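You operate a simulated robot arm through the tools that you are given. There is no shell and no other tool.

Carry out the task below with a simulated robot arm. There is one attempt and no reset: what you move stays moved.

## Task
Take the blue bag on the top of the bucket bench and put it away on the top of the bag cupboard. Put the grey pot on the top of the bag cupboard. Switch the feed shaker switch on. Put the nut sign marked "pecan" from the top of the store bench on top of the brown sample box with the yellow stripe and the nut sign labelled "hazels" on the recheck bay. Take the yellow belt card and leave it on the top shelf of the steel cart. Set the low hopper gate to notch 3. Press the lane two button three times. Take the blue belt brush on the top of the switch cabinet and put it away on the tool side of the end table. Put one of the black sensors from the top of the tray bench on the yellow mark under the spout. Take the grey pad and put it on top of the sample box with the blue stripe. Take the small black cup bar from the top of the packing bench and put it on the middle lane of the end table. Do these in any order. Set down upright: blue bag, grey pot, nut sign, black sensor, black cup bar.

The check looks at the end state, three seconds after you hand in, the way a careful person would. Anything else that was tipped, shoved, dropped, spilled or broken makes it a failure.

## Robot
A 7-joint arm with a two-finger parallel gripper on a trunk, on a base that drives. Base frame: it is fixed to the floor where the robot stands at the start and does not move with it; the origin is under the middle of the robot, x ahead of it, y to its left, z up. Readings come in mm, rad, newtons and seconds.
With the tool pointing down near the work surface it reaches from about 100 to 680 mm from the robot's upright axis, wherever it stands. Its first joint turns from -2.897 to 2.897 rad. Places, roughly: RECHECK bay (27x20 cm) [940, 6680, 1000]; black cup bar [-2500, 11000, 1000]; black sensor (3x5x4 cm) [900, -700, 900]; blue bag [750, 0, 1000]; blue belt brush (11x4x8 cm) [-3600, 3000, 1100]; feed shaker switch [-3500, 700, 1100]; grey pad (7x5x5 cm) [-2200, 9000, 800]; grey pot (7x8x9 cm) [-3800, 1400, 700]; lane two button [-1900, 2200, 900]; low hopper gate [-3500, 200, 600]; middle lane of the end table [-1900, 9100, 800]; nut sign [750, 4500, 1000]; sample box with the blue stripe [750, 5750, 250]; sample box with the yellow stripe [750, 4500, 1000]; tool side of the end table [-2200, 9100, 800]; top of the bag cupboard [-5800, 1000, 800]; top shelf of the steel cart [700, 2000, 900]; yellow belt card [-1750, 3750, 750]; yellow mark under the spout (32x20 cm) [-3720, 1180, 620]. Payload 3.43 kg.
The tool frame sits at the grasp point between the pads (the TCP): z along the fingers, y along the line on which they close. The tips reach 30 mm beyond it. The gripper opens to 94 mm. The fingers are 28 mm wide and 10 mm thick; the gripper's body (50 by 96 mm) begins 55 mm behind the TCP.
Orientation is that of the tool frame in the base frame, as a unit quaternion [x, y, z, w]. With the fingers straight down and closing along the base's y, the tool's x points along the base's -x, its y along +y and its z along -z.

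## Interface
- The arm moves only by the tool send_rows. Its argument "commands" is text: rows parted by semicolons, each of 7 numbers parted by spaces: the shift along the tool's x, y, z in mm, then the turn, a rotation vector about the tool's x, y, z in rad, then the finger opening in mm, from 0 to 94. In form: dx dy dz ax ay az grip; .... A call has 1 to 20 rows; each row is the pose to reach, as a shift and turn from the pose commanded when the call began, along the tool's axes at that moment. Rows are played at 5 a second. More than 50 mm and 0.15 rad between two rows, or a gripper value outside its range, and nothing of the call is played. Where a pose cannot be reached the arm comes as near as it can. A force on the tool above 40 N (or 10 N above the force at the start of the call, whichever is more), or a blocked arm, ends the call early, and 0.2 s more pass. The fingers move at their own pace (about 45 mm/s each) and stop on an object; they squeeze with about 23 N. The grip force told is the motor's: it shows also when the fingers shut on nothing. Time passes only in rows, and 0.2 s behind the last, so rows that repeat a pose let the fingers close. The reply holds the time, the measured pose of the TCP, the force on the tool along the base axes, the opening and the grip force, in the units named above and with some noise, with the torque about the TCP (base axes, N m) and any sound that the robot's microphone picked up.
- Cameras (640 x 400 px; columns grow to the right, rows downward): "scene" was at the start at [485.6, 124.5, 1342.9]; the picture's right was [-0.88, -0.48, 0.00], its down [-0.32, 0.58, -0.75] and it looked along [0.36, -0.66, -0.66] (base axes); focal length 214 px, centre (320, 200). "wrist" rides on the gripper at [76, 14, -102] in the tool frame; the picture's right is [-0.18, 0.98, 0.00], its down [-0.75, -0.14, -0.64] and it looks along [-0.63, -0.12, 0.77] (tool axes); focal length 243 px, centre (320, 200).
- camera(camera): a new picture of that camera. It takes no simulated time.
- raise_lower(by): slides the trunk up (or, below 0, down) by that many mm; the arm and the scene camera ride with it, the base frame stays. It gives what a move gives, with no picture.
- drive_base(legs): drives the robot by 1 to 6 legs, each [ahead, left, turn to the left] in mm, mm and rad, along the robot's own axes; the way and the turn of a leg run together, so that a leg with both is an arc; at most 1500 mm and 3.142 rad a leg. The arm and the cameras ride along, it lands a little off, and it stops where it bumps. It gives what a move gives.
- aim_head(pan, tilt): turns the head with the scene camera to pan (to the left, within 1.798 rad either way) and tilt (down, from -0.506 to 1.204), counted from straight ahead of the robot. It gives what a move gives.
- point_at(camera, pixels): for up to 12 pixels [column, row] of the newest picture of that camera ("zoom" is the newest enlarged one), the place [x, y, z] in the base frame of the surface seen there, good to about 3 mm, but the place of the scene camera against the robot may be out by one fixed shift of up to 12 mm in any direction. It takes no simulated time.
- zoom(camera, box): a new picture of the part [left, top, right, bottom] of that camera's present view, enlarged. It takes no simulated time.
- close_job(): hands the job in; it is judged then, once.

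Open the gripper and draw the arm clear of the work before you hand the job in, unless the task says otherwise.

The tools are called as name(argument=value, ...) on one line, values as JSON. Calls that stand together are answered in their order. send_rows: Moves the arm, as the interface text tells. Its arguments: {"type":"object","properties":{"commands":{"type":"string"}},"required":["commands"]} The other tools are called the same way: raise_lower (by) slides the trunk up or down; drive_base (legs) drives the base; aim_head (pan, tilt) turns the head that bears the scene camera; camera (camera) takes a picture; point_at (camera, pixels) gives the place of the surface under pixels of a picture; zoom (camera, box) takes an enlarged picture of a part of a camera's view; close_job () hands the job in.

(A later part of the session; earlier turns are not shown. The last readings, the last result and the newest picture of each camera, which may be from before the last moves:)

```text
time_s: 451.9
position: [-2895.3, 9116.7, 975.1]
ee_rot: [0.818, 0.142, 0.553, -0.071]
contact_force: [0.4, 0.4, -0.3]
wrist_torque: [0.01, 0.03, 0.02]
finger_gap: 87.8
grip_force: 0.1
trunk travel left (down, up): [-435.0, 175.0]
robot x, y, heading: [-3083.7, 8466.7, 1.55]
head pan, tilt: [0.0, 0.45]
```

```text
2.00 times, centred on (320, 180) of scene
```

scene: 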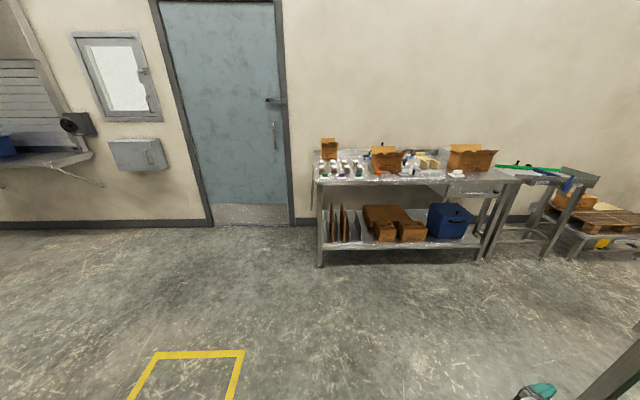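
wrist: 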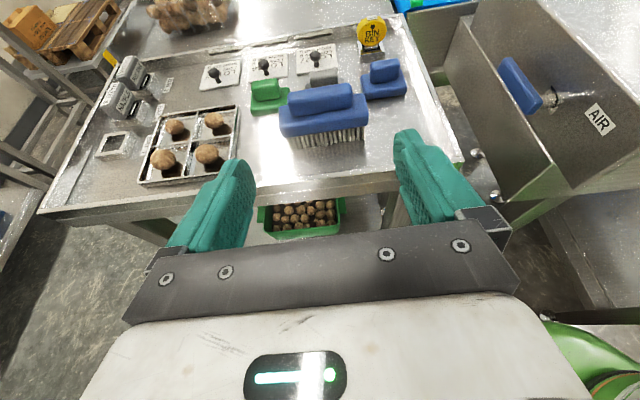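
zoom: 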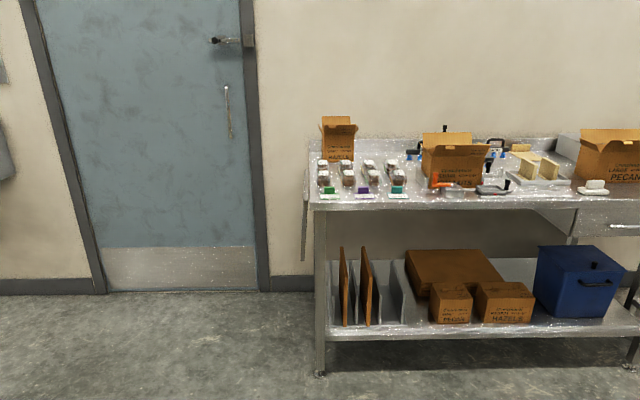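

point_at(camera="scene", pixels=[[320, 264], [320, 185], [480, 262], [520, 182], [400, 175], [385, 150], [410, 165], [440, 178], [480, 160], [345, 170], [450, 150], [230, 225]])

drive_base(legs=[[900, -100, 0]])

aim_head(pan=-0.2, tilt=0.6)

camera(camera="scene")

zoom(camera="scene", box=[200, 60, 520, 260])

```text
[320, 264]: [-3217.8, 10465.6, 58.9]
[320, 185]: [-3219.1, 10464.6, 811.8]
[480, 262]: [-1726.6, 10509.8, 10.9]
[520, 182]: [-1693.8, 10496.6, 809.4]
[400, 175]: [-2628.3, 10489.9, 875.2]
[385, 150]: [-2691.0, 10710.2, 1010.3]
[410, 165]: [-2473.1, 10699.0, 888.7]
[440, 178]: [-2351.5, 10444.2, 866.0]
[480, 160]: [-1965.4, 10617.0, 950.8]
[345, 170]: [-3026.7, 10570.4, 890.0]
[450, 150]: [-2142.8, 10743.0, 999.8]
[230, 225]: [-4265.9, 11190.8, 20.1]
```

```text
time_s: 456.7
position: [-2771.9, 10010.7, 974.2]
ee_rot: [0.818, 0.142, 0.553, -0.071]
contact_force: [-0.6, -0.2, -0.2]
wrist_torque: [0.0, 0.01, -0.01]
finger_gap: 87.8
grip_force: 0.1
trunk travel left (down, up): [-435.0, 175.0]
robot x, y, heading: [-2958.1, 9355.3, 1.545]
head pan, tilt: [0.0, 0.45]
```

```text
time_s: 457.4
position: [-2771.3, 10010.8, 974.5]
ee_rot: [0.818, 0.141, 0.553, -0.07]
contact_force: [0.5, -1.0, -0.3]
wrist_torque: [-0.01, -0.02, -0.01]
finger_gap: 88.3
grip_force: 0.0
trunk travel left (down, up): [-435.0, 175.0]
robot x, y, heading: [-2956.7, 9353.1, 1.546]
head pan, tilt: [-0.201, 0.6]
```

```text
taken
```

scene: 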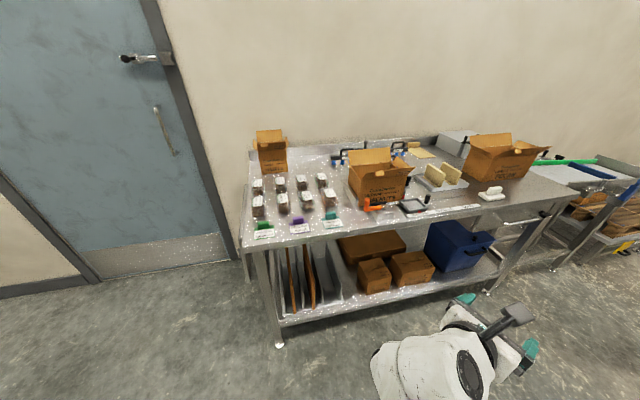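

```text
2.00 times, centred on (360, 160) of scene
```

zoom: 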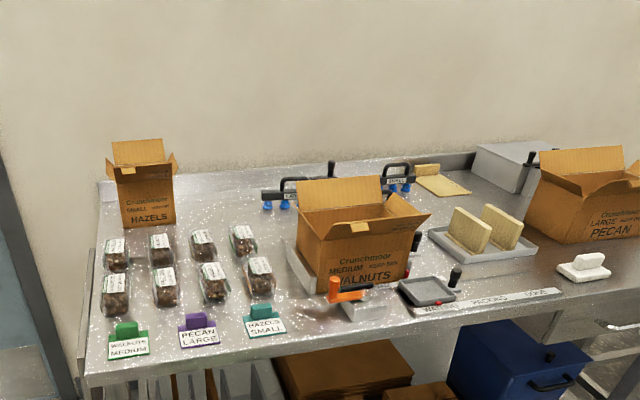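

Behind the WALNUTS box are black bars with blue suction cups and labels. I zoom in on them.

zoom(camera="scene", box=[320, 125, 450, 205])

raise_lower(by=170)

zoom(camera="scene", box=[310, 150, 470, 250])

```text
4.92 times, centred on (385, 165) of scene
```

zoom: 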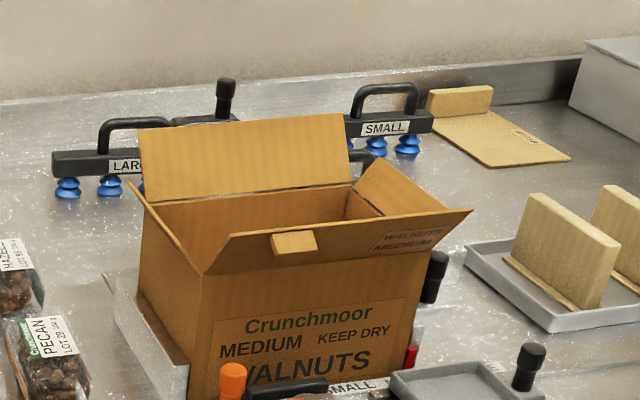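

```text
time_s: 459.3
position: [-2772.4, 10011.4, 1144.5]
ee_rot: [0.818, 0.142, 0.553, -0.071]
contact_force: [0.2, 0.7, 0.5]
wrist_torque: [0.01, 0.0, 0.01]
finger_gap: 88.0
grip_force: 0.1
trunk travel left (down, up): [-605.0, 5.0]
robot x, y, heading: [-2958.5, 9359.1, 1.543]
head pan, tilt: [-0.201, 0.6]
```

```text
4.00 times, centred on (390, 200) of scene
```

zoom: 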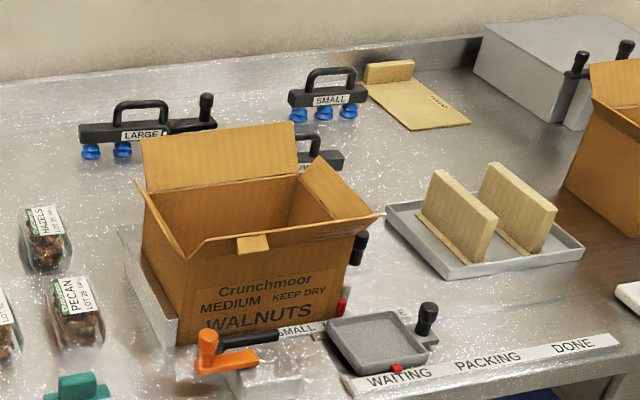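

The bar labelled SMALL is at zoom (328,98), further bars are LARGE and another behind the box. I measure the SMALL bar and its surroundings.

point_at(camera="zoom", pixels=[[330, 72], [310, 80], [352, 75], [328, 100], [292, 100], [364, 92], [298, 116], [350, 110], [325, 122], [390, 70], [320, 158], [300, 135]])

camera(camera="scene")

```text
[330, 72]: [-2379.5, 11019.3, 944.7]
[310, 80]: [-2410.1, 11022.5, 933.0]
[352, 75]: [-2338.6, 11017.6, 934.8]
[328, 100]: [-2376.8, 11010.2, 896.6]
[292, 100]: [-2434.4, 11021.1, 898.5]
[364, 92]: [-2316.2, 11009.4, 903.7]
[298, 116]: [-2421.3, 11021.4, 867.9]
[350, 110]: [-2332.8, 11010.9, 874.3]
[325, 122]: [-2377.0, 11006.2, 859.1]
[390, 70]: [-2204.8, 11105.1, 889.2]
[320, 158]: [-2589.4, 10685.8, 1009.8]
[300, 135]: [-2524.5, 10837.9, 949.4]
```

```text
taken
```

scene: 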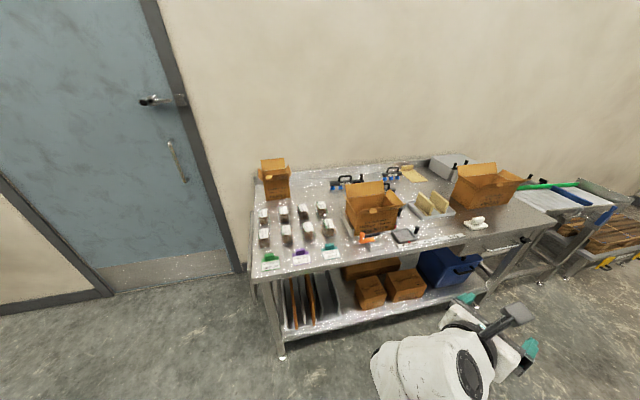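

I need the tool pointing down for the bar's handle. I pitch the tool down while moving it out to the right.

send_rows(commands="9 9 18 0 -0.148 0 80; 19 19 36 0 -0.297 0 80; 29 28 54 0 -0.445 0 80; 39 38 73 0 -0.594 0 80; 49 47 91 0 -0.742 0 80; 58 57 109 0 -0.89 0 80; 68 66 128 0 -1.039 0 80; 78 76 146 0 -1.187 0 80; 78 76 146 0 -1.187 0 80")

send_rows(commands="0 0 0 0 0 0.14 80; 0 0 0 0 0 0.28 80; 0 0 0 0 0 0.42 80; 0 0 0 0 0 0.56 80; 0 0 0 0 0 0.7 80; 0 0 0 0 0 0.84 80; 0 0 0 0 0 0.84 80")

camera(camera="scene")

```text
time_s: 461.3
position: [-2572.3, 10075.9, 1102.4]
ee_rot: [0.988, 0.155, 0.002, 0.021]
contact_force: [0.0, 0.0, 0.0]
wrist_torque: [-0.02, 0.02, 0.02]
finger_gap: 80.1
grip_force: 0.0
out of reach, approached as far as the arm can: row 5, 6, 7, 8, 9
trunk travel left (down, up): [-605.0, 5.0]
robot x, y, heading: [-2958.5, 9359.1, 1.545]
head pan, tilt: [-0.201, 0.6]
```

```text
time_s: 462.9
position: [-2572.6, 10075.4, 1099.8]
ee_rot: [0.965, -0.261, 0.008, 0.018]
contact_force: [0.0, 0.1, 0.4]
wrist_torque: [0.02, -0.01, 0.01]
finger_gap: 79.8
grip_force: 0.1
trunk travel left (down, up): [-605.0, 5.0]
robot x, y, heading: [-2963.9, 9358.4, 1.543]
head pan, tilt: [-0.201, 0.6]
```

```text
taken
```

scene: 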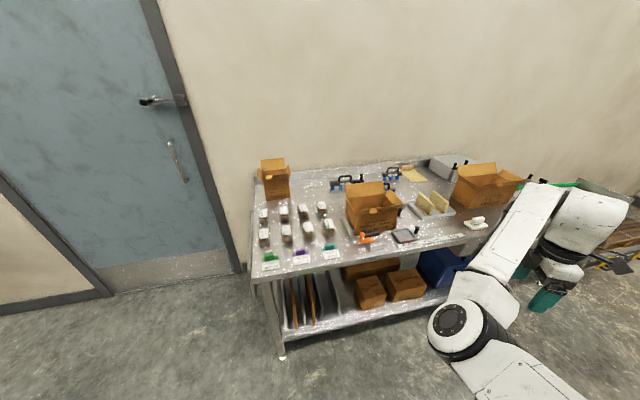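

The tool points down at the right-front. I turn to 2.07 rad and drive so that the hand comes near the SMALL bar.

drive_base(legs=[[0, 0, 0.527], [434, -830, 0]])

camera(camera="wrist")

camera(camera="scene")

```text
time_s: 469.3
position: [-2446.6, 10950.2, 1100.5]
ee_rot: [1.0, -0.006, 0.014, 0.016]
contact_force: [-0.6, -0.7, 0.7]
wrist_torque: [-0.01, -0.01, -0.05]
finger_gap: 79.8
grip_force: 0.1
trunk travel left (down, up): [-605.0, 5.0]
robot x, y, heading: [-2427.0, 10134.7, 2.058]
head pan, tilt: [-0.201, 0.6]
```

```text
taken
```

wrist: 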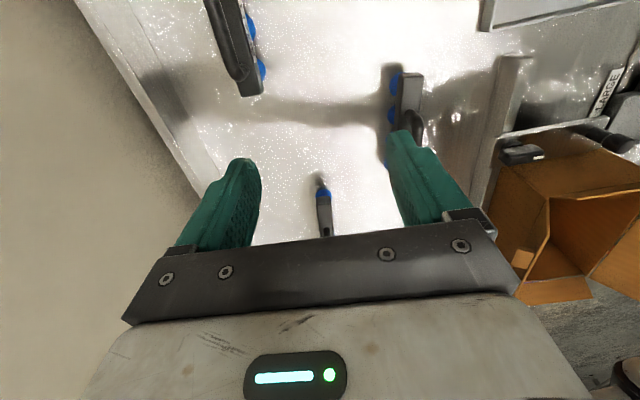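

```text
taken
```

scene: 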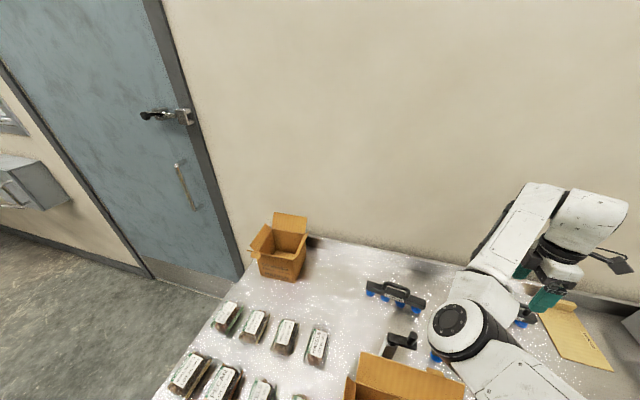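

The SMALL bar is at the top left of the wrist view around (235,45). I measure its handle there.

point_at(camera="wrist", pixels=[[225, 20], [240, 55], [215, 10], [250, 90], [245, 75], [232, 40], [262, 70], [250, 25], [220, 35], [210, 5]])

zoom(camera="wrist", box=[160, 0, 340, 130])

```text
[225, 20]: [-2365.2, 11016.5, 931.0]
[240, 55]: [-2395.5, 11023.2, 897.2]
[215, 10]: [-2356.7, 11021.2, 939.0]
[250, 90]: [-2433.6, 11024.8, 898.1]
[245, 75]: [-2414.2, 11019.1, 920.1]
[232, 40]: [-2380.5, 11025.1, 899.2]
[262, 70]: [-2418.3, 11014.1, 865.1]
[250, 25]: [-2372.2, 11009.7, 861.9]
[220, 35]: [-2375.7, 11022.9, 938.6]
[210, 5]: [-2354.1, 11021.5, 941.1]
```

```text
3.08 times, centred on (250, 65) of wrist
```

zoom: 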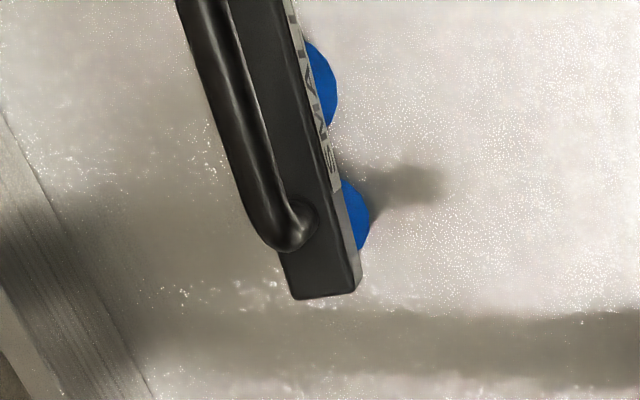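

It reads SMALL; handle bar centre ≈(−2376,11021.5), top z≈941. I move above it, level the tool, and open to 50 mm.

send_rows(commands="18 -18 20 0.008 -0.007 -0.003 50; 36 -36 40 0.016 -0.014 -0.006 50; 54 -54 60 0.024 -0.021 -0.009 50; 70.6 -71.3 85 0.032 -0.028 -0.012 50; 70.6 -71.3 110 0.032 -0.028 -0.012 50; 70.6 -71.3 110 0.032 -0.028 -0.012 50")

camera(camera="wrist")

```text
time_s: 470.7
position: [-2370.8, 11015.8, 989.1]
ee_rot: [1.0, 0.0, 0.0, 0.0]
contact_force: [0.3, -0.5, -0.2]
wrist_torque: [0.02, -0.01, -0.02]
finger_gap: 50.1
grip_force: 0.1
trunk travel left (down, up): [-605.0, 5.0]
robot x, y, heading: [-2429.5, 10135.6, 2.057]
head pan, tilt: [-0.201, 0.6]
```

```text
taken
```

wrist: 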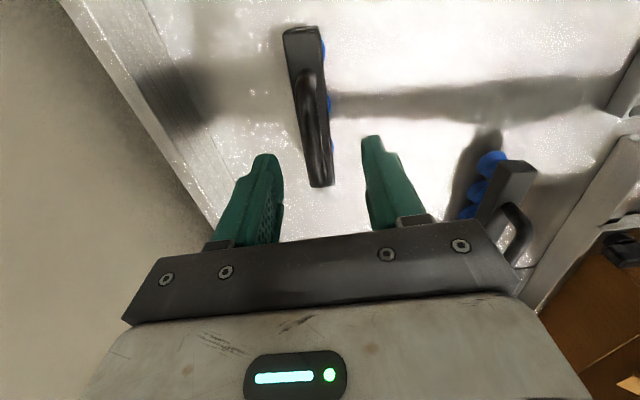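

point_at(camera="wrist", pixels=[[300, 65], [308, 100], [316, 135], [322, 165], [290, 40], [312, 115], [325, 180], [300, 90], [330, 150]])

```text
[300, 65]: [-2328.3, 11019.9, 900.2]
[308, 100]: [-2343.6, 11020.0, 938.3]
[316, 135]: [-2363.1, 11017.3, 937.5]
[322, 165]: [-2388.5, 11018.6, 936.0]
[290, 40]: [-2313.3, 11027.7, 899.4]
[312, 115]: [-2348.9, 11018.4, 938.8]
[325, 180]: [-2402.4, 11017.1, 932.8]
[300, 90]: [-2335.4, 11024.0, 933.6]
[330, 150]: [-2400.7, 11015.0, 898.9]
```

The handle is at y≈11018.5, x centre −2373. I centre and go down to z≈938 with the fingers on both sides of it.

send_rows(commands="-2 -2.7 15 0 0 0 50; -2 -2.7 30 0 0 0 50; -2 -2.7 42 0 0 0 50; -2 -2.7 51 0 0 0 50; -2 -2.7 51 0 0 0 50")

camera(camera="wrist")

```text
time_s: 471.9
position: [-2375.3, 11018.5, 938.8]
ee_rot: [1.0, 0.0, -0.001, 0.0]
contact_force: [0.5, -0.5, 0.2]
wrist_torque: [0.0, 0.04, 0.0]
finger_gap: 49.8
grip_force: 0.1
trunk travel left (down, up): [-605.0, 5.0]
robot x, y, heading: [-2428.2, 10136.4, 2.063]
head pan, tilt: [-0.201, 0.6]
```

```text
taken
```

wrist: 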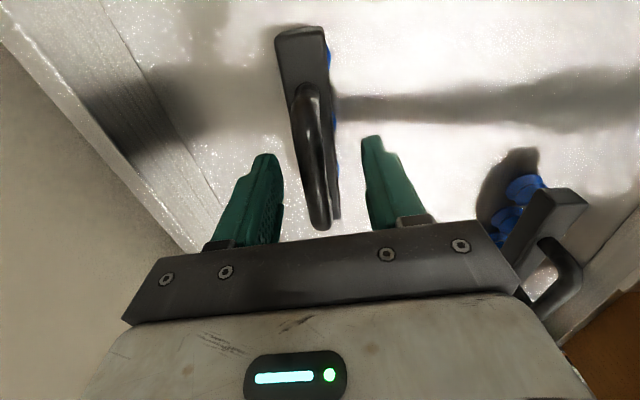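

The handle lies between the fingers. I close and lift a little.

send_rows(commands="0 0 0 0 0 0 30; 0 0 0 0 0 0 12; 0 0 0 0 0 0 5; 0 0 0 0 0 0 5")

send_rows(commands="0 0 -10 0 0 0 5; 0 0 -25 0 0 0 5; 0 0 -45 0 0 0 5; 0 0 -45 0 0 0 5")

camera(camera="wrist")

```text
time_s: 472.9
position: [-2375.7, 11019.2, 937.9]
ee_rot: [1.0, 0.001, -0.001, -0.001]
contact_force: [0.0, 1.1, 1.7]
wrist_torque: [0.05, -0.02, 0.01]
finger_gap: 17.1
grip_force: 22.7
trunk travel left (down, up): [-605.0, 5.0]
robot x, y, heading: [-2429.2, 10136.6, 2.068]
head pan, tilt: [-0.201, 0.6]
```

```text
time_s: 473.9
position: [-2374.2, 11019.7, 981.6]
ee_rot: [1.0, 0.001, -0.001, -0.001]
contact_force: [0.2, 0.3, -2.1]
wrist_torque: [0.01, 0.01, 0.04]
finger_gap: 13.5
grip_force: 22.7
trunk travel left (down, up): [-605.0, 5.0]
robot x, y, heading: [-2428.1, 10130.6, 2.062]
head pan, tilt: [-0.201, 0.6]
```

```text
taken
```

wrist: 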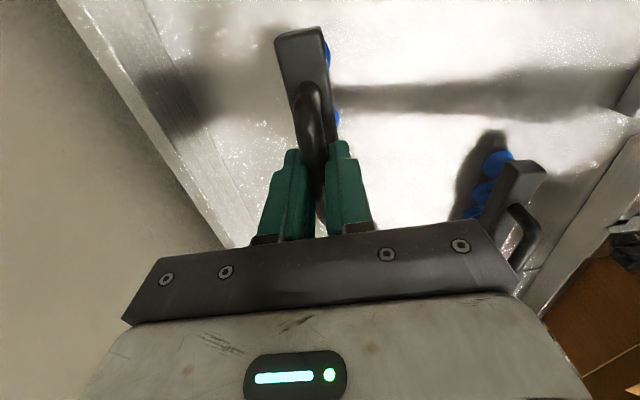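

It holds (≈2 N). I lift it another 150 mm to clear the boxes and check the bench height.

point_at(camera="wrist", pixels=[[450, 60], [400, 150], [560, 60], [300, 60], [300, 120]])

send_rows(commands="0 0 -30 0 0 0 5; 0 0 -60 0 0 0 5; 0 0 -90 0 0 0 5; 0 0 -120 0 0 0 5; 0 0 -150 0 0 0 5; 0 0 -150 0 0 0 5")

camera(camera="scene")

```text
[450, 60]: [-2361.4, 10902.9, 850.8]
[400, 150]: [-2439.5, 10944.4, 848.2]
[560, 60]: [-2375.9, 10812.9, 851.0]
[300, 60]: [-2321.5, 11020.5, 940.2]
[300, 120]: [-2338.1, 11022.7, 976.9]
```

```text
time_s: 475.3
position: [-2373.9, 11018.9, 1133.1]
ee_rot: [1.0, 0.001, 0.0, 0.0]
contact_force: [0.2, -0.1, -3.5]
wrist_torque: [-0.04, -0.03, 0.0]
finger_gap: 13.7
grip_force: 22.9
trunk travel left (down, up): [-605.0, 5.0]
robot x, y, heading: [-2431.1, 10132.7, 2.056]
head pan, tilt: [-0.201, 0.6]
```

```text
taken
```

scene: 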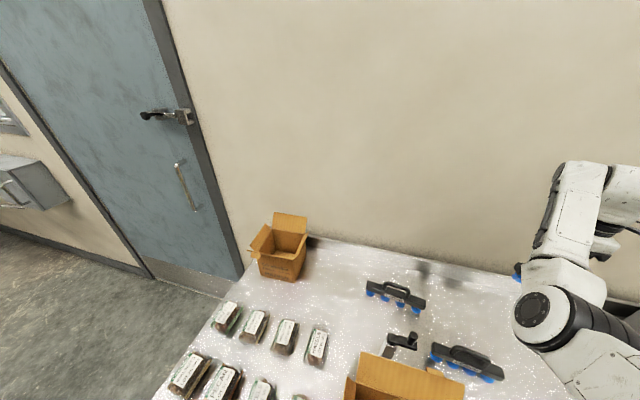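

The bar hangs 91 mm below the TCP. I raise it a bit more, back away from the bench to about (−2660,9350) and turn to face east towards the end table.

send_rows(commands="0 0 -20 0 0 0 5; 0 0 -40 0 0 0 5; 0 0 -40 0 0 0 5")

drive_base(legs=[[-583, 571, 0], [0, 0, -1.03], [0, 0, -1.03]])

camera(camera="wrist")

aim_head(pan=-0.4, tilt=0.7)

camera(camera="scene")

```text
time_s: 476.1
position: [-2373.5, 11019.8, 1173.4]
ee_rot: [1.0, 0.001, -0.001, 0.0]
contact_force: [0.4, 0.4, -2.5]
wrist_torque: [0.0, -0.01, 0.0]
finger_gap: 13.4
grip_force: 23.0
trunk travel left (down, up): [-605.0, 5.0]
robot x, y, heading: [-2429.6, 10138.9, 2.056]
head pan, tilt: [-0.201, 0.6]
```

```text
time_s: 485.7
position: [-1902.5, 8895.4, 1174.4]
ee_rot: [-0.519, 0.855, 0.0, 0.001]
contact_force: [0.6, 0.2, -2.4]
wrist_torque: [-0.01, 0.01, -0.01]
finger_gap: 13.6
grip_force: 23.0
trunk travel left (down, up): [-605.0, 5.0]
robot x, y, heading: [-2661.3, 9356.2, 0.008]
head pan, tilt: [-0.201, 0.6]
```

```text
taken
```

wrist: 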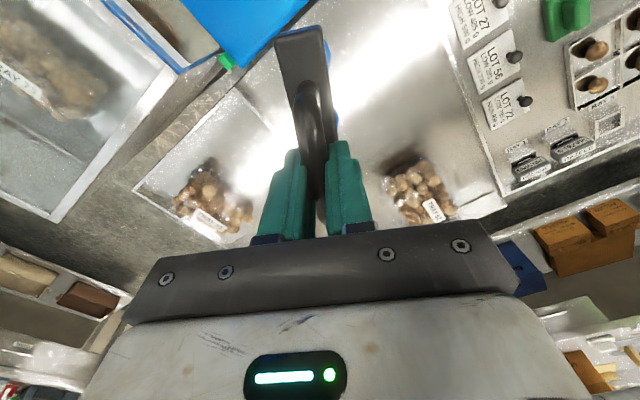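

```text
time_s: 486.4
position: [-1903.8, 8894.3, 1173.7]
ee_rot: [-0.519, 0.855, 0.001, 0.001]
contact_force: [1.2, -0.1, -2.2]
wrist_torque: [0.01, -0.03, -0.03]
finger_gap: 13.4
grip_force: 22.6
trunk travel left (down, up): [-605.0, 5.0]
robot x, y, heading: [-2662.2, 9353.5, 0.006]
head pan, tilt: [-0.4, 0.7]
```

```text
taken
```

scene: 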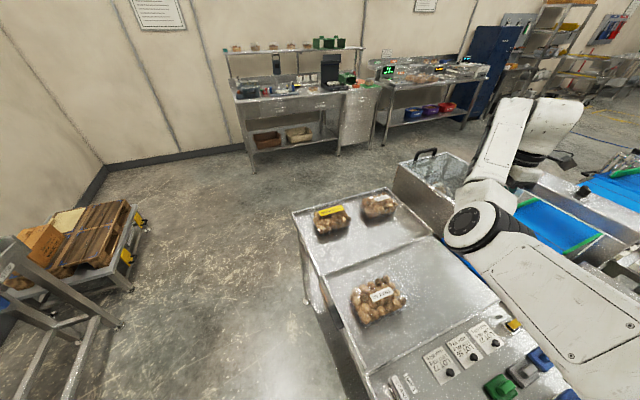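

The middle lane lies between the tool side and the raised far lane. I measure its borders and the free part.

point_at(camera="scene", pixels=[[430, 280], [460, 265], [400, 255], [430, 243], [420, 335], [470, 315], [360, 360], [330, 280], [495, 295], [450, 240], [440, 300], [400, 285]])

point_at(camera="wrist", pixels=[[380, 130], [400, 100], [430, 150], [360, 60], [450, 60], [490, 180], [470, 130], [340, 220], [250, 120], [420, 60]])

```text
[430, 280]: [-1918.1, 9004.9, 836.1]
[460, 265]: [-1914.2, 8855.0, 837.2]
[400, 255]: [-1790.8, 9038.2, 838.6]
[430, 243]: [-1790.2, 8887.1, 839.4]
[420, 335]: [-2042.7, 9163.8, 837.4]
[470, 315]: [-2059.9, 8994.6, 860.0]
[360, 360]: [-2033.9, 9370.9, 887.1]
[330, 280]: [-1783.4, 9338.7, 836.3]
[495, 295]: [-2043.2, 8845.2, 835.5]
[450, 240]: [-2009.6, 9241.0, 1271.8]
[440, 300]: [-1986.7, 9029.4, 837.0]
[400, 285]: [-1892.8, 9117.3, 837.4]
```

```text
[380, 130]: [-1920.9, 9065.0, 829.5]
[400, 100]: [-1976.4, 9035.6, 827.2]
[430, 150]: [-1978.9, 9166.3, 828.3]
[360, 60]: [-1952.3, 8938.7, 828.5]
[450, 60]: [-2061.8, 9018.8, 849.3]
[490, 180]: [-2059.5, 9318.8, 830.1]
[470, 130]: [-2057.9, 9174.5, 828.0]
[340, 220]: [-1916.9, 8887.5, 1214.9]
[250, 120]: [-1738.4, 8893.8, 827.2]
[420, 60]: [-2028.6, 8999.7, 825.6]
```

The lane spans x≈−2055…−1790. I move the bar over (−1922,9010), turn it along the lane, and lower the trunk by 200 mm.

send_rows(commands="-24 17 0 0 0 -0.12 5; -47 35 0 0 0 -0.24 5; -71 52 0 0 0 -0.36 5; -94.6 69.5 0 0 0 -0.48 5; -94.6 69.5 0 0 0 -0.48 5")

raise_lower(by=-200)

camera(camera="wrist")

camera(camera="scene")

```text
time_s: 487.6
position: [-1922.0, 9010.6, 1172.1]
ee_rot: [0.708, -0.706, -0.001, -0.001]
contact_force: [-0.1, 0.5, -2.1]
wrist_torque: [0.02, 0.01, -0.01]
finger_gap: 13.2
grip_force: 22.9
trunk travel left (down, up): [-605.0, 5.0]
robot x, y, heading: [-2659.5, 9353.5, 0.003]
head pan, tilt: [-0.4, 0.7]
```

```text
time_s: 489.8
position: [-1922.8, 9011.7, 974.1]
ee_rot: [-0.707, 0.708, 0.0, 0.001]
contact_force: [-0.2, 0.4, -2.3]
wrist_torque: [-0.01, 0.02, 0.04]
finger_gap: 13.4
grip_force: 22.4
trunk travel left (down, up): [-405.0, 205.0]
robot x, y, heading: [-2660.5, 9350.2, 0.004]
head pan, tilt: [-0.4, 0.7]
```

```text
taken
```

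wrist: 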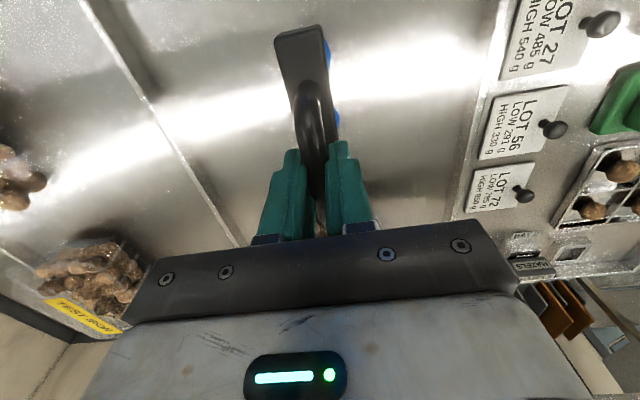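

```text
taken
```

scene: 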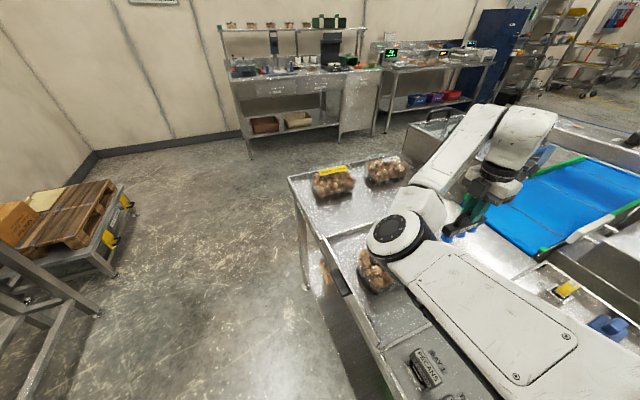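

The bar is centred over the middle lane. I lower it to the surface in steps.

send_rows(commands="0 0 15 0 0 0 5; 0 0 30 0 0 0 5; 0 0 42 0 0 0 5; 0 0 48 0 0 0 5; 0 0 51 0 0 0 5; 0 0 51 0 0 0 5")

send_rows(commands="0 0 2 0 0 0 5; 0 0 4 0 0 0 5; 0 0 6 0 0 0 5; 0 0 6 0 0 0 5")

```text
time_s: 491.2
position: [-1921.9, 9011.2, 923.7]
ee_rot: [0.708, -0.707, 0.0, -0.001]
contact_force: [1.2, -0.4, -3.2]
wrist_torque: [-0.03, 0.02, 0.0]
finger_gap: 13.6
grip_force: 23.0
trunk travel left (down, up): [-405.0, 205.0]
robot x, y, heading: [-2659.9, 9353.4, 0.008]
head pan, tilt: [-0.4, 0.7]
```

```text
time_s: 492.3
position: [-1920.9, 9010.8, 920.7]
ee_rot: [-0.707, 0.708, -0.004, 0.001]
contact_force: [-3.2, 2.9, 14.2]
wrist_torque: [0.49, 0.06, -0.06]
finger_gap: 13.8
grip_force: 23.0
trunk travel left (down, up): [-405.0, 205.0]
robot x, y, heading: [-2659.1, 9357.1, 0.012]
head pan, tilt: [-0.4, 0.7]
stopped in row 4: the force on the tool passed its limit at 41 N (the readings are from after the stop); the commanded pose is now the measured one
```

It is on the surface. I ease up 2 mm, open the fingers and withdraw upward.

send_rows(commands="0 0 -2 0 0 0 5; 0 0 -2 0 0 0 20; 0 0 -2 0 0 0 36; 0 0 -2 0 0 0 44; 0 0 -2 0 0 0 44")

camera(camera="wrist")

send_rows(commands="0 0 -15 0 0 0 44; 0 0 -35 0 0 0 44; 0 0 -70 0 0 0 44; 0 0 -110 0 0 0 44; 0 0 -150 0 0 0 44")

camera(camera="wrist")

```text
time_s: 493.5
position: [-1920.7, 9009.4, 922.1]
ee_rot: [-0.706, 0.708, -0.003, 0.0]
contact_force: [-1.0, 0.6, 0.3]
wrist_torque: [-0.01, 0.0, -0.01]
finger_gap: 44.0
grip_force: 0.0
trunk travel left (down, up): [-405.0, 205.0]
robot x, y, heading: [-2656.9, 9354.5, 0.01]
head pan, tilt: [-0.4, 0.7]
```

```text
taken
```

wrist: 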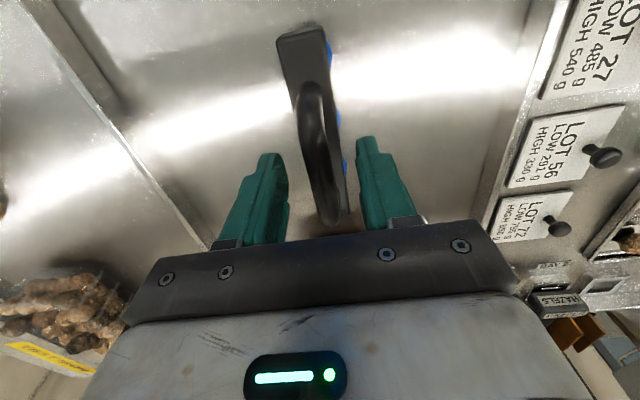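

```text
time_s: 494.7
position: [-1921.6, 9009.8, 1071.9]
ee_rot: [-0.707, 0.707, -0.002, 0.0]
contact_force: [0.3, -0.4, -0.4]
wrist_torque: [0.01, -0.02, 0.02]
finger_gap: 44.2
grip_force: 0.0
trunk travel left (down, up): [-405.0, 205.0]
robot x, y, heading: [-2658.5, 9356.3, 0.006]
head pan, tilt: [-0.4, 0.7]
```

```text
taken
```

wrist: 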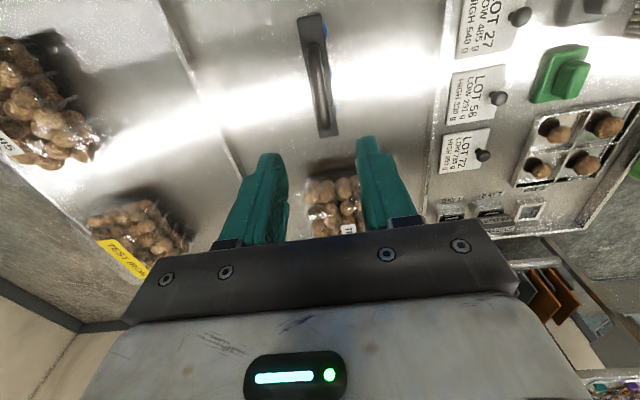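

The cup bar stands in the middle lane. Next is the grey pad: I back 150 mm and bring the hand above the pads.

drive_base(legs=[[-150, 0, 0]])

send_rows(commands="6 35 0 0 0 0 60; 12 70 0 0 0 0 60; 18 105 0 0 0 0 60; 20 130 0 0 0 0 60; 20 130 0 0 0 0 60")

camera(camera="wrist")

```text
time_s: 496.1
position: [-2071.9, 9010.6, 1070.4]
ee_rot: [-0.707, 0.707, -0.003, 0.001]
contact_force: [0.4, 0.5, -0.7]
wrist_torque: [0.03, 0.01, 0.01]
finger_gap: 44.0
grip_force: 0.0
trunk travel left (down, up): [-405.0, 205.0]
robot x, y, heading: [-2812.7, 9353.3, 0.007]
head pan, tilt: [-0.4, 0.7]
```

```text
time_s: 497.3
position: [-2111.0, 8985.4, 1059.8]
ee_rot: [-0.706, 0.708, -0.002, -0.001]
contact_force: [-0.2, 0.6, 0.3]
wrist_torque: [-0.02, 0.01, 0.03]
finger_gap: 59.9
grip_force: 0.0
out of reach, approached as far as the arm can: row 2, 3, 4, 5
trunk travel left (down, up): [-405.0, 205.0]
robot x, y, heading: [-2810.7, 9353.6, 0.012]
head pan, tilt: [-0.4, 0.7]
```

```text
taken
```

wrist: 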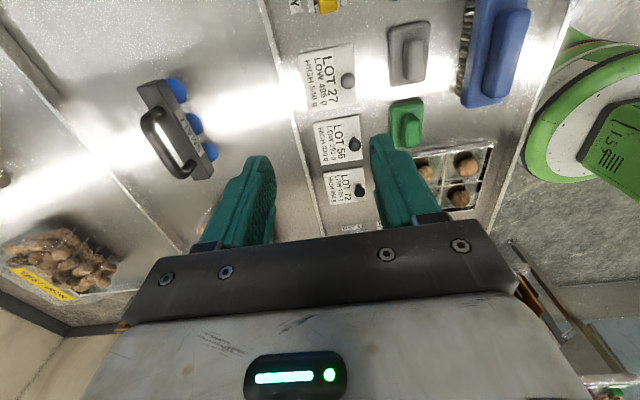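

The arm is at its limit with this tool angle; I move the base back by 105 mm instead.

drive_base(legs=[[-107, -12, 0]])

camera(camera="wrist")

```text
time_s: 498.5
position: [-2218.8, 8972.5, 1059.8]
ee_rot: [-0.706, 0.708, -0.003, 0.0]
contact_force: [0.3, 0.1, 0.3]
wrist_torque: [-0.02, 0.05, -0.01]
finger_gap: 60.2
grip_force: 0.0
trunk travel left (down, up): [-405.0, 205.0]
robot x, y, heading: [-2920.2, 9340.1, 0.017]
head pan, tilt: [-0.4, 0.7]
```

```text
taken
```

wrist: 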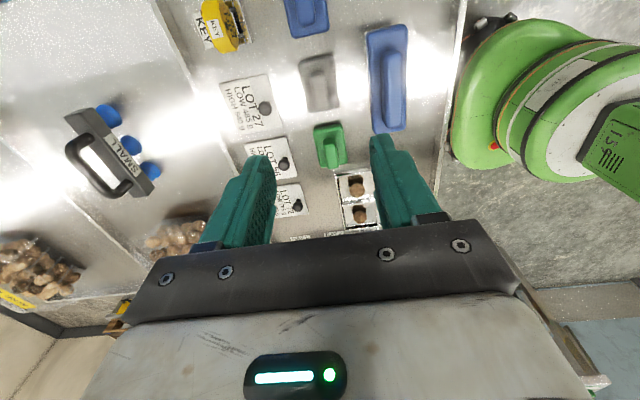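

The grey pad is at (320,82) with its grip along y. I measure it.

zoom(camera="wrist", box=[260, 20, 420, 180])

point_at(camera="wrist", pixels=[[322, 82], [318, 65], [326, 100], [310, 85], [334, 80], [302, 62], [338, 55], [310, 108], [340, 100], [322, 56], [328, 106], [360, 90]])

```text
2.50 times, centred on (340, 100) of wrist
```

zoom: 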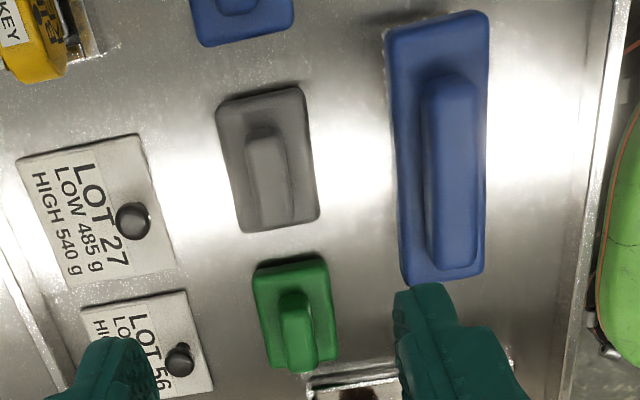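

```text
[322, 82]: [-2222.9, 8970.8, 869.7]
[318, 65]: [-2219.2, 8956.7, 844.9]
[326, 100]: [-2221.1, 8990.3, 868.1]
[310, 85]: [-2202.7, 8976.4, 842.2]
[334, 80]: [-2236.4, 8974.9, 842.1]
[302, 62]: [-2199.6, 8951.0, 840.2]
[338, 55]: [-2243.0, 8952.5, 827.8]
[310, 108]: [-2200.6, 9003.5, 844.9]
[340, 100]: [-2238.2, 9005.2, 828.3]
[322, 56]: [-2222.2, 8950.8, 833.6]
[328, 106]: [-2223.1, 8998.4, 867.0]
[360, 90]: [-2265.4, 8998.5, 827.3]
```

Pad grip: centre ≈(−2221.5,8982), top z≈869, base 828–843. I descend above it with a 44 mm opening.

send_rows(commands="-4 1 30 0 0 0 44; -9.5 2.7 65 0 0 0 44; -9.5 2.7 100 0 0 0 44; -9.5 2.7 135 0 0 0 44; -9.5 2.7 135 0 0 0 44")

camera(camera="wrist")

```text
time_s: 499.7
position: [-2220.1, 8981.5, 924.3]
ee_rot: [-0.706, 0.708, -0.003, 0.001]
contact_force: [0.6, 0.1, -1.0]
wrist_torque: [-0.05, 0.03, -0.01]
finger_gap: 44.1
grip_force: 0.0
trunk travel left (down, up): [-405.0, 205.0]
robot x, y, heading: [-2919.2, 9342.0, 0.013]
head pan, tilt: [-0.4, 0.7]
```

```text
taken
```

wrist: 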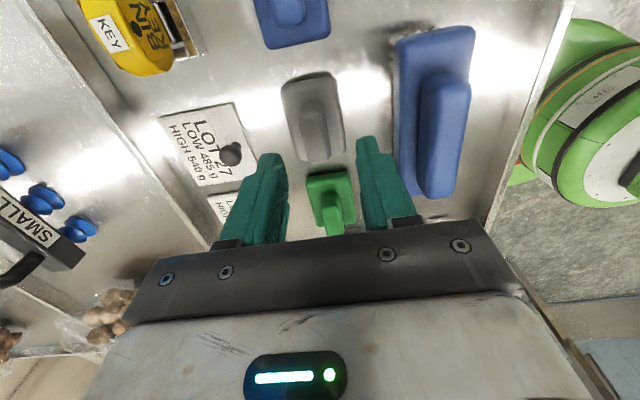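

point_at(camera="wrist", pixels=[[318, 120], [308, 118], [330, 116], [320, 145], [315, 105], [325, 150], [290, 115], [340, 100]])

```text
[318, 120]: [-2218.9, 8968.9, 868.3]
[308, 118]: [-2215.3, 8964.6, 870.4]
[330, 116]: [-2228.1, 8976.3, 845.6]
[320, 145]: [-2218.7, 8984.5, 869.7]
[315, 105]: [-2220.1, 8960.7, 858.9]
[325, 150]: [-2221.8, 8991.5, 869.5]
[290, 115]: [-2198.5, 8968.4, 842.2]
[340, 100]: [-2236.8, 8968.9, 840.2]
```

Centred. I lower the last 48 mm so the tips are just above the pad's base, then close.

send_rows(commands="0 0 20 0 0 0 44; 0 0 38 0 0 0 44; 0 0 48 0 0 0 44; 0 0 48 0 0 0 44; 0 0 48 0 0 0 24; 0 0 48 0 0 0 10; 0 0 48 0 0 0 10; 0 0 48 0 0 0 10")

send_rows(commands="0 0 -10 0 0 0 10; 0 0 -25 0 0 0 10; 0 0 -50 0 0 0 10; 0 0 -50 0 0 0 10")

camera(camera="wrist")

```text
time_s: 501.5
position: [-2219.6, 8981.6, 877.3]
ee_rot: [-0.706, 0.708, -0.003, 0.0]
contact_force: [-0.7, 0.6, 0.3]
wrist_torque: [-0.02, -0.03, -0.01]
finger_gap: 16.9
grip_force: 22.8
trunk travel left (down, up): [-405.0, 205.0]
robot x, y, heading: [-2913.1, 9338.2, 0.009]
head pan, tilt: [-0.4, 0.7]
```

```text
time_s: 502.5
position: [-2221.5, 8982.0, 926.2]
ee_rot: [-0.706, 0.708, -0.003, 0.0]
contact_force: [0.0, 0.6, -1.1]
wrist_torque: [0.03, 0.0, 0.04]
finger_gap: 17.0
grip_force: 23.4
trunk travel left (down, up): [-405.0, 205.0]
robot x, y, heading: [-2917.9, 9342.4, 0.009]
head pan, tilt: [-0.4, 0.7]
```

```text
taken
```

wrist: 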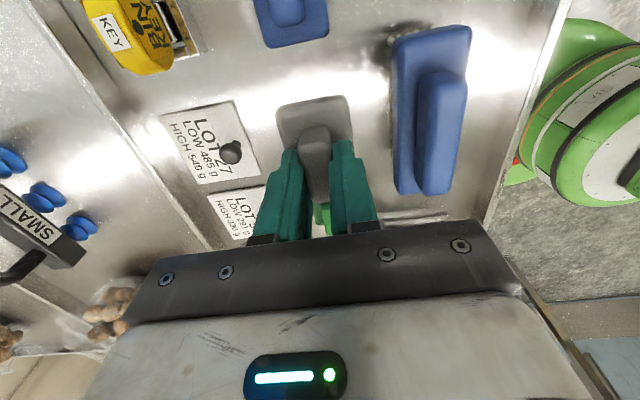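

The grey pad is held. I raise it, and look east along the north side for the way to the sample boxes.

send_rows(commands="0 0 -40 0 0 0 10; 0 0 -80 0 0 0 10; 0 0 -120 0 0 0 10; 0 0 -160 0 0 0 10; 0 0 -200 0 0 0 10")

aim_head(pan=0.3, tilt=0.35)

camera(camera="scene")

point_at(camera="scene", pixels=[[250, 270], [300, 250], [340, 220], [390, 215], [450, 260], [200, 250], [230, 220], [300, 200], [480, 220], [420, 190], [360, 190], [270, 300]])

```text
time_s: 503.7
position: [-2210.4, 8979.8, 1125.6]
ee_rot: [-0.705, 0.709, -0.002, 0.0]
contact_force: [0.5, -0.2, -0.2]
wrist_torque: [0.01, 0.0, 0.0]
finger_gap: 16.8
grip_force: 23.1
out of reach, approached as far as the arm can: row 4, 5
trunk travel left (down, up): [-405.0, 205.0]
robot x, y, heading: [-2921.9, 9340.1, 0.012]
head pan, tilt: [-0.4, 0.7]
```

```text
time_s: 504.7
position: [-2209.8, 8980.7, 1125.4]
ee_rot: [-0.705, 0.709, -0.003, 0.0]
contact_force: [-0.5, -0.2, -0.6]
wrist_torque: [-0.01, 0.01, -0.02]
finger_gap: 16.9
grip_force: 23.4
trunk travel left (down, up): [-405.0, 205.0]
robot x, y, heading: [-2920.2, 9342.2, 0.008]
head pan, tilt: [0.3, 0.351]
```

```text
taken
```

scene: 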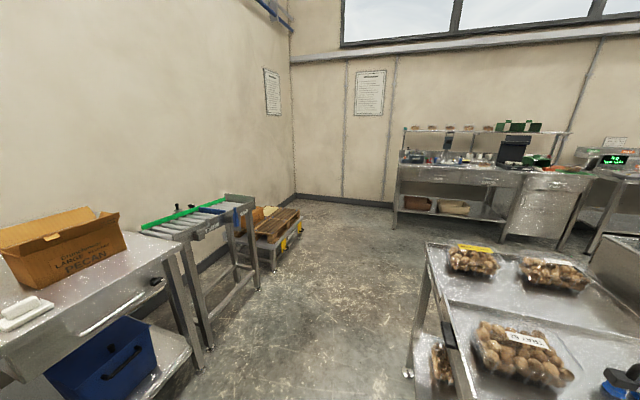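

```text
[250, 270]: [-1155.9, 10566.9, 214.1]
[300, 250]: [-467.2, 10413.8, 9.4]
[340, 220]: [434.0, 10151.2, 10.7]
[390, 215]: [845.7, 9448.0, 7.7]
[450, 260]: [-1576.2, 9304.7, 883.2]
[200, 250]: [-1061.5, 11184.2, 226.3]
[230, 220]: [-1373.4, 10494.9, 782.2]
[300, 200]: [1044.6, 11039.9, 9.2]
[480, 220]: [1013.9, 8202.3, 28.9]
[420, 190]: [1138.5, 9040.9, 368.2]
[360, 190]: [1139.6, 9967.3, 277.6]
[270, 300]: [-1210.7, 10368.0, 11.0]
```

The floor north and east of the end table is clear. I drive around its north end along y≈9950 and then look south along the east side.

drive_base(legs=[[100, 600, 0], [1500, 0, 0], [1000, -20, 0]])

drive_base(legs=[[0, 0, 1.56]])

aim_head(pan=-1.7, tilt=0.35)

camera(camera="scene")

```text
time_s: 520.0
position: [382.2, 9537.7, 1125.5]
ee_rot: [-0.698, 0.716, -0.003, 0.0]
contact_force: [0.1, 0.2, -0.9]
wrist_torque: [0.03, 0.01, 0.02]
finger_gap: 17.0
grip_force: 23.4
trunk travel left (down, up): [-405.0, 205.0]
robot x, y, heading: [-315.5, 9912.4, -0.011]
head pan, tilt: [0.3, 0.351]
```

```text
time_s: 524.2
position: [61.0, 10609.5, 1126.5]
ee_rot: [1.0, -0.016, 0.002, -0.002]
contact_force: [-0.6, -0.5, 0.6]
wrist_torque: [0.0, 0.03, -0.01]
finger_gap: 17.1
grip_force: 22.9
trunk travel left (down, up): [-405.0, 205.0]
robot x, y, heading: [-317.4, 9910.7, 1.552]
head pan, tilt: [0.3, 0.351]
```

```text
time_s: 526.1
position: [60.6, 10608.7, 1126.2]
ee_rot: [1.0, -0.016, 0.002, -0.001]
contact_force: [0.0, 0.6, -0.4]
wrist_torque: [-0.02, 0.01, -0.04]
finger_gap: 16.7
grip_force: 23.0
trunk travel left (down, up): [-405.0, 205.0]
robot x, y, heading: [-320.1, 9912.4, 1.544]
head pan, tilt: [-1.7, 0.351]
```

```text
taken
```

scene: 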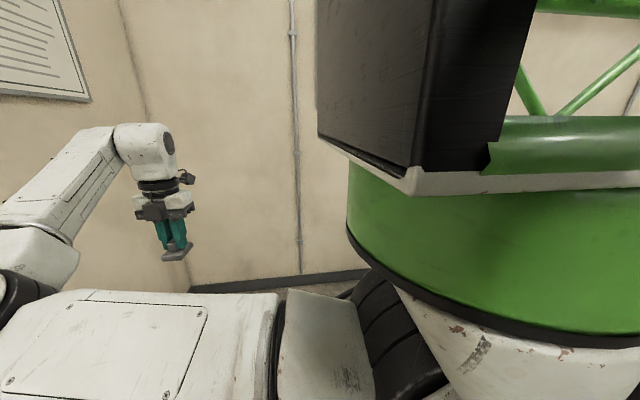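

I turn around to face south so that I can see the way while driving.

drive_base(legs=[[0, 0, -1.56], [0, 0, -1.56]])

aim_head(pan=0.2, tilt=0.35)

camera(camera="scene")

point_at(camera="scene", pixels=[[320, 300], [320, 250], [320, 220], [250, 250], [200, 220], [400, 250], [450, 220], [280, 200], [350, 200], [230, 200], [150, 250], [500, 250]])

```text
time_s: 534.1
position: [-685.8, 9205.1, 1126.1]
ee_rot: [0.007, 1.0, -0.002, -0.001]
contact_force: [-0.7, -0.1, -0.5]
wrist_torque: [0.02, -0.02, 0.02]
finger_gap: 17.0
grip_force: 22.1
trunk travel left (down, up): [-405.0, 205.0]
robot x, y, heading: [-319.0, 9907.6, -1.571]
head pan, tilt: [-1.7, 0.351]
```

```text
time_s: 536.0
position: [-684.4, 9207.1, 1125.4]
ee_rot: [0.007, 1.0, -0.002, -0.001]
contact_force: [-0.3, 0.9, 0.2]
wrist_torque: [-0.03, -0.01, -0.01]
finger_gap: 16.8
grip_force: 23.2
trunk travel left (down, up): [-405.0, 205.0]
robot x, y, heading: [-319.4, 9913.3, -1.574]
head pan, tilt: [0.201, 0.351]
```

```text
taken
```

scene: 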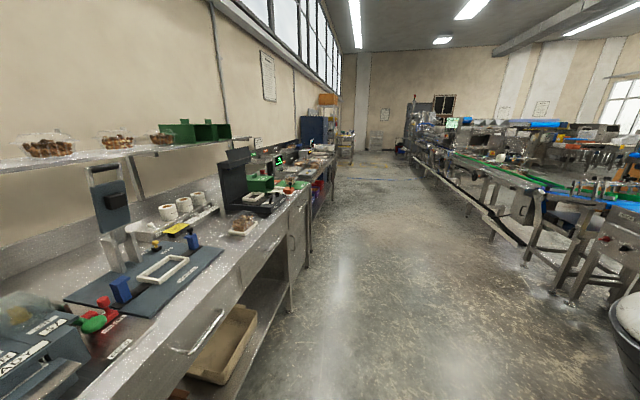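

```text
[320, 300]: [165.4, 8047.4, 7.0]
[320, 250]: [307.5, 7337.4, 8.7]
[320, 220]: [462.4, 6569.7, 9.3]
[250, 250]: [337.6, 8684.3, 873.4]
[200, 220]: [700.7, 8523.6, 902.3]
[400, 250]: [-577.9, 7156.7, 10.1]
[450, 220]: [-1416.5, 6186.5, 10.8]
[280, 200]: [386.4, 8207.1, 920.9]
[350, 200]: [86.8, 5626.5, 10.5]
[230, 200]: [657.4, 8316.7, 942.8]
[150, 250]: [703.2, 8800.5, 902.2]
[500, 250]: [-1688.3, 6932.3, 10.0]
```

The aisle is clear. I drive 3 m south.

drive_base(legs=[[1500, 0, 0], [1400, -100, 0]])

aim_head(pan=0.9, tilt=0.5)

camera(camera="scene")

aim_head(pan=0.3, tilt=0.4)

camera(camera="scene")

```text
time_s: 550.0
position: [-755.2, 6292.4, 1126.1]
ee_rot: [0.0, 1.0, -0.002, -0.002]
contact_force: [-0.5, -0.1, -0.4]
wrist_torque: [-0.03, -0.01, -0.01]
finger_gap: 16.8
grip_force: 22.5
trunk travel left (down, up): [-405.0, 205.0]
robot x, y, heading: [-398.4, 7004.3, -1.554]
head pan, tilt: [0.201, 0.351]
```

```text
time_s: 551.1
position: [-754.7, 6292.7, 1126.3]
ee_rot: [0.0, 1.0, -0.002, -0.002]
contact_force: [-0.4, 1.1, -0.1]
wrist_torque: [-0.01, -0.03, -0.01]
finger_gap: 17.0
grip_force: 22.6
trunk travel left (down, up): [-405.0, 205.0]
robot x, y, heading: [-398.3, 7002.6, -1.56]
head pan, tilt: [0.901, 0.499]
```

```text
taken
```

scene: 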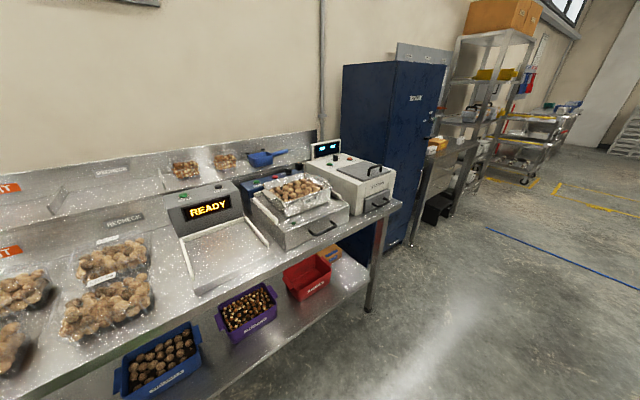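

```text
time_s: 552.1
position: [-754.6, 6292.5, 1126.3]
ee_rot: [0.0, 1.0, -0.002, -0.002]
contact_force: [0.6, 0.2, 0.0]
wrist_torque: [-0.02, 0.02, 0.0]
finger_gap: 16.8
grip_force: 22.8
trunk travel left (down, up): [-405.0, 205.0]
robot x, y, heading: [-396.7, 6999.2, -1.554]
head pan, tilt: [0.3, 0.4]
```

```text
taken
```

scene: 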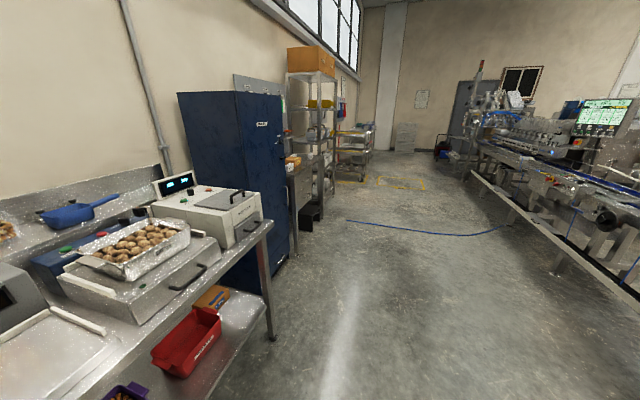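

A brown box sits at the end of the lower shelf at (213,298). I zoom in on it.

zoom(camera="scene", box=[140, 240, 300, 380])

point_at(camera="zoom", pixels=[[290, 160], [310, 190], [260, 200], [350, 150], [250, 270], [200, 300], [480, 200], [520, 330], [400, 250], [330, 120]])

```text
2.86 times, centred on (220, 310) of scene
```

zoom: 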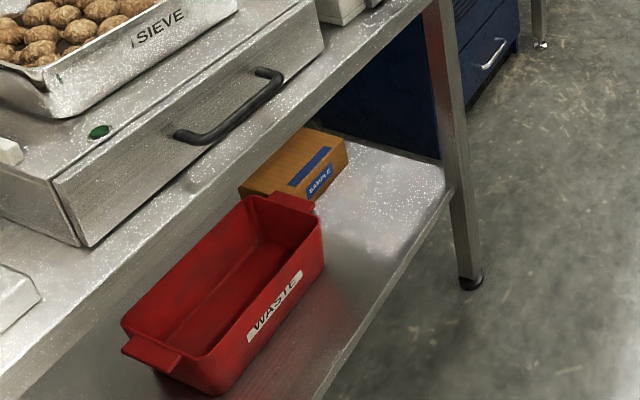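

```text
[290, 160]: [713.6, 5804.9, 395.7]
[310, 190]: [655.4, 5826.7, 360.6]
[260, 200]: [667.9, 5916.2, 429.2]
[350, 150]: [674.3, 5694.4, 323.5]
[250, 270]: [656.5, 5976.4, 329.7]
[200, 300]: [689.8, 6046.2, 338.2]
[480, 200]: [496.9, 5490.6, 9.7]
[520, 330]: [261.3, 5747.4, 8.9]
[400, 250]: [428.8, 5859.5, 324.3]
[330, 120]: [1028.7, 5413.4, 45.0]
```

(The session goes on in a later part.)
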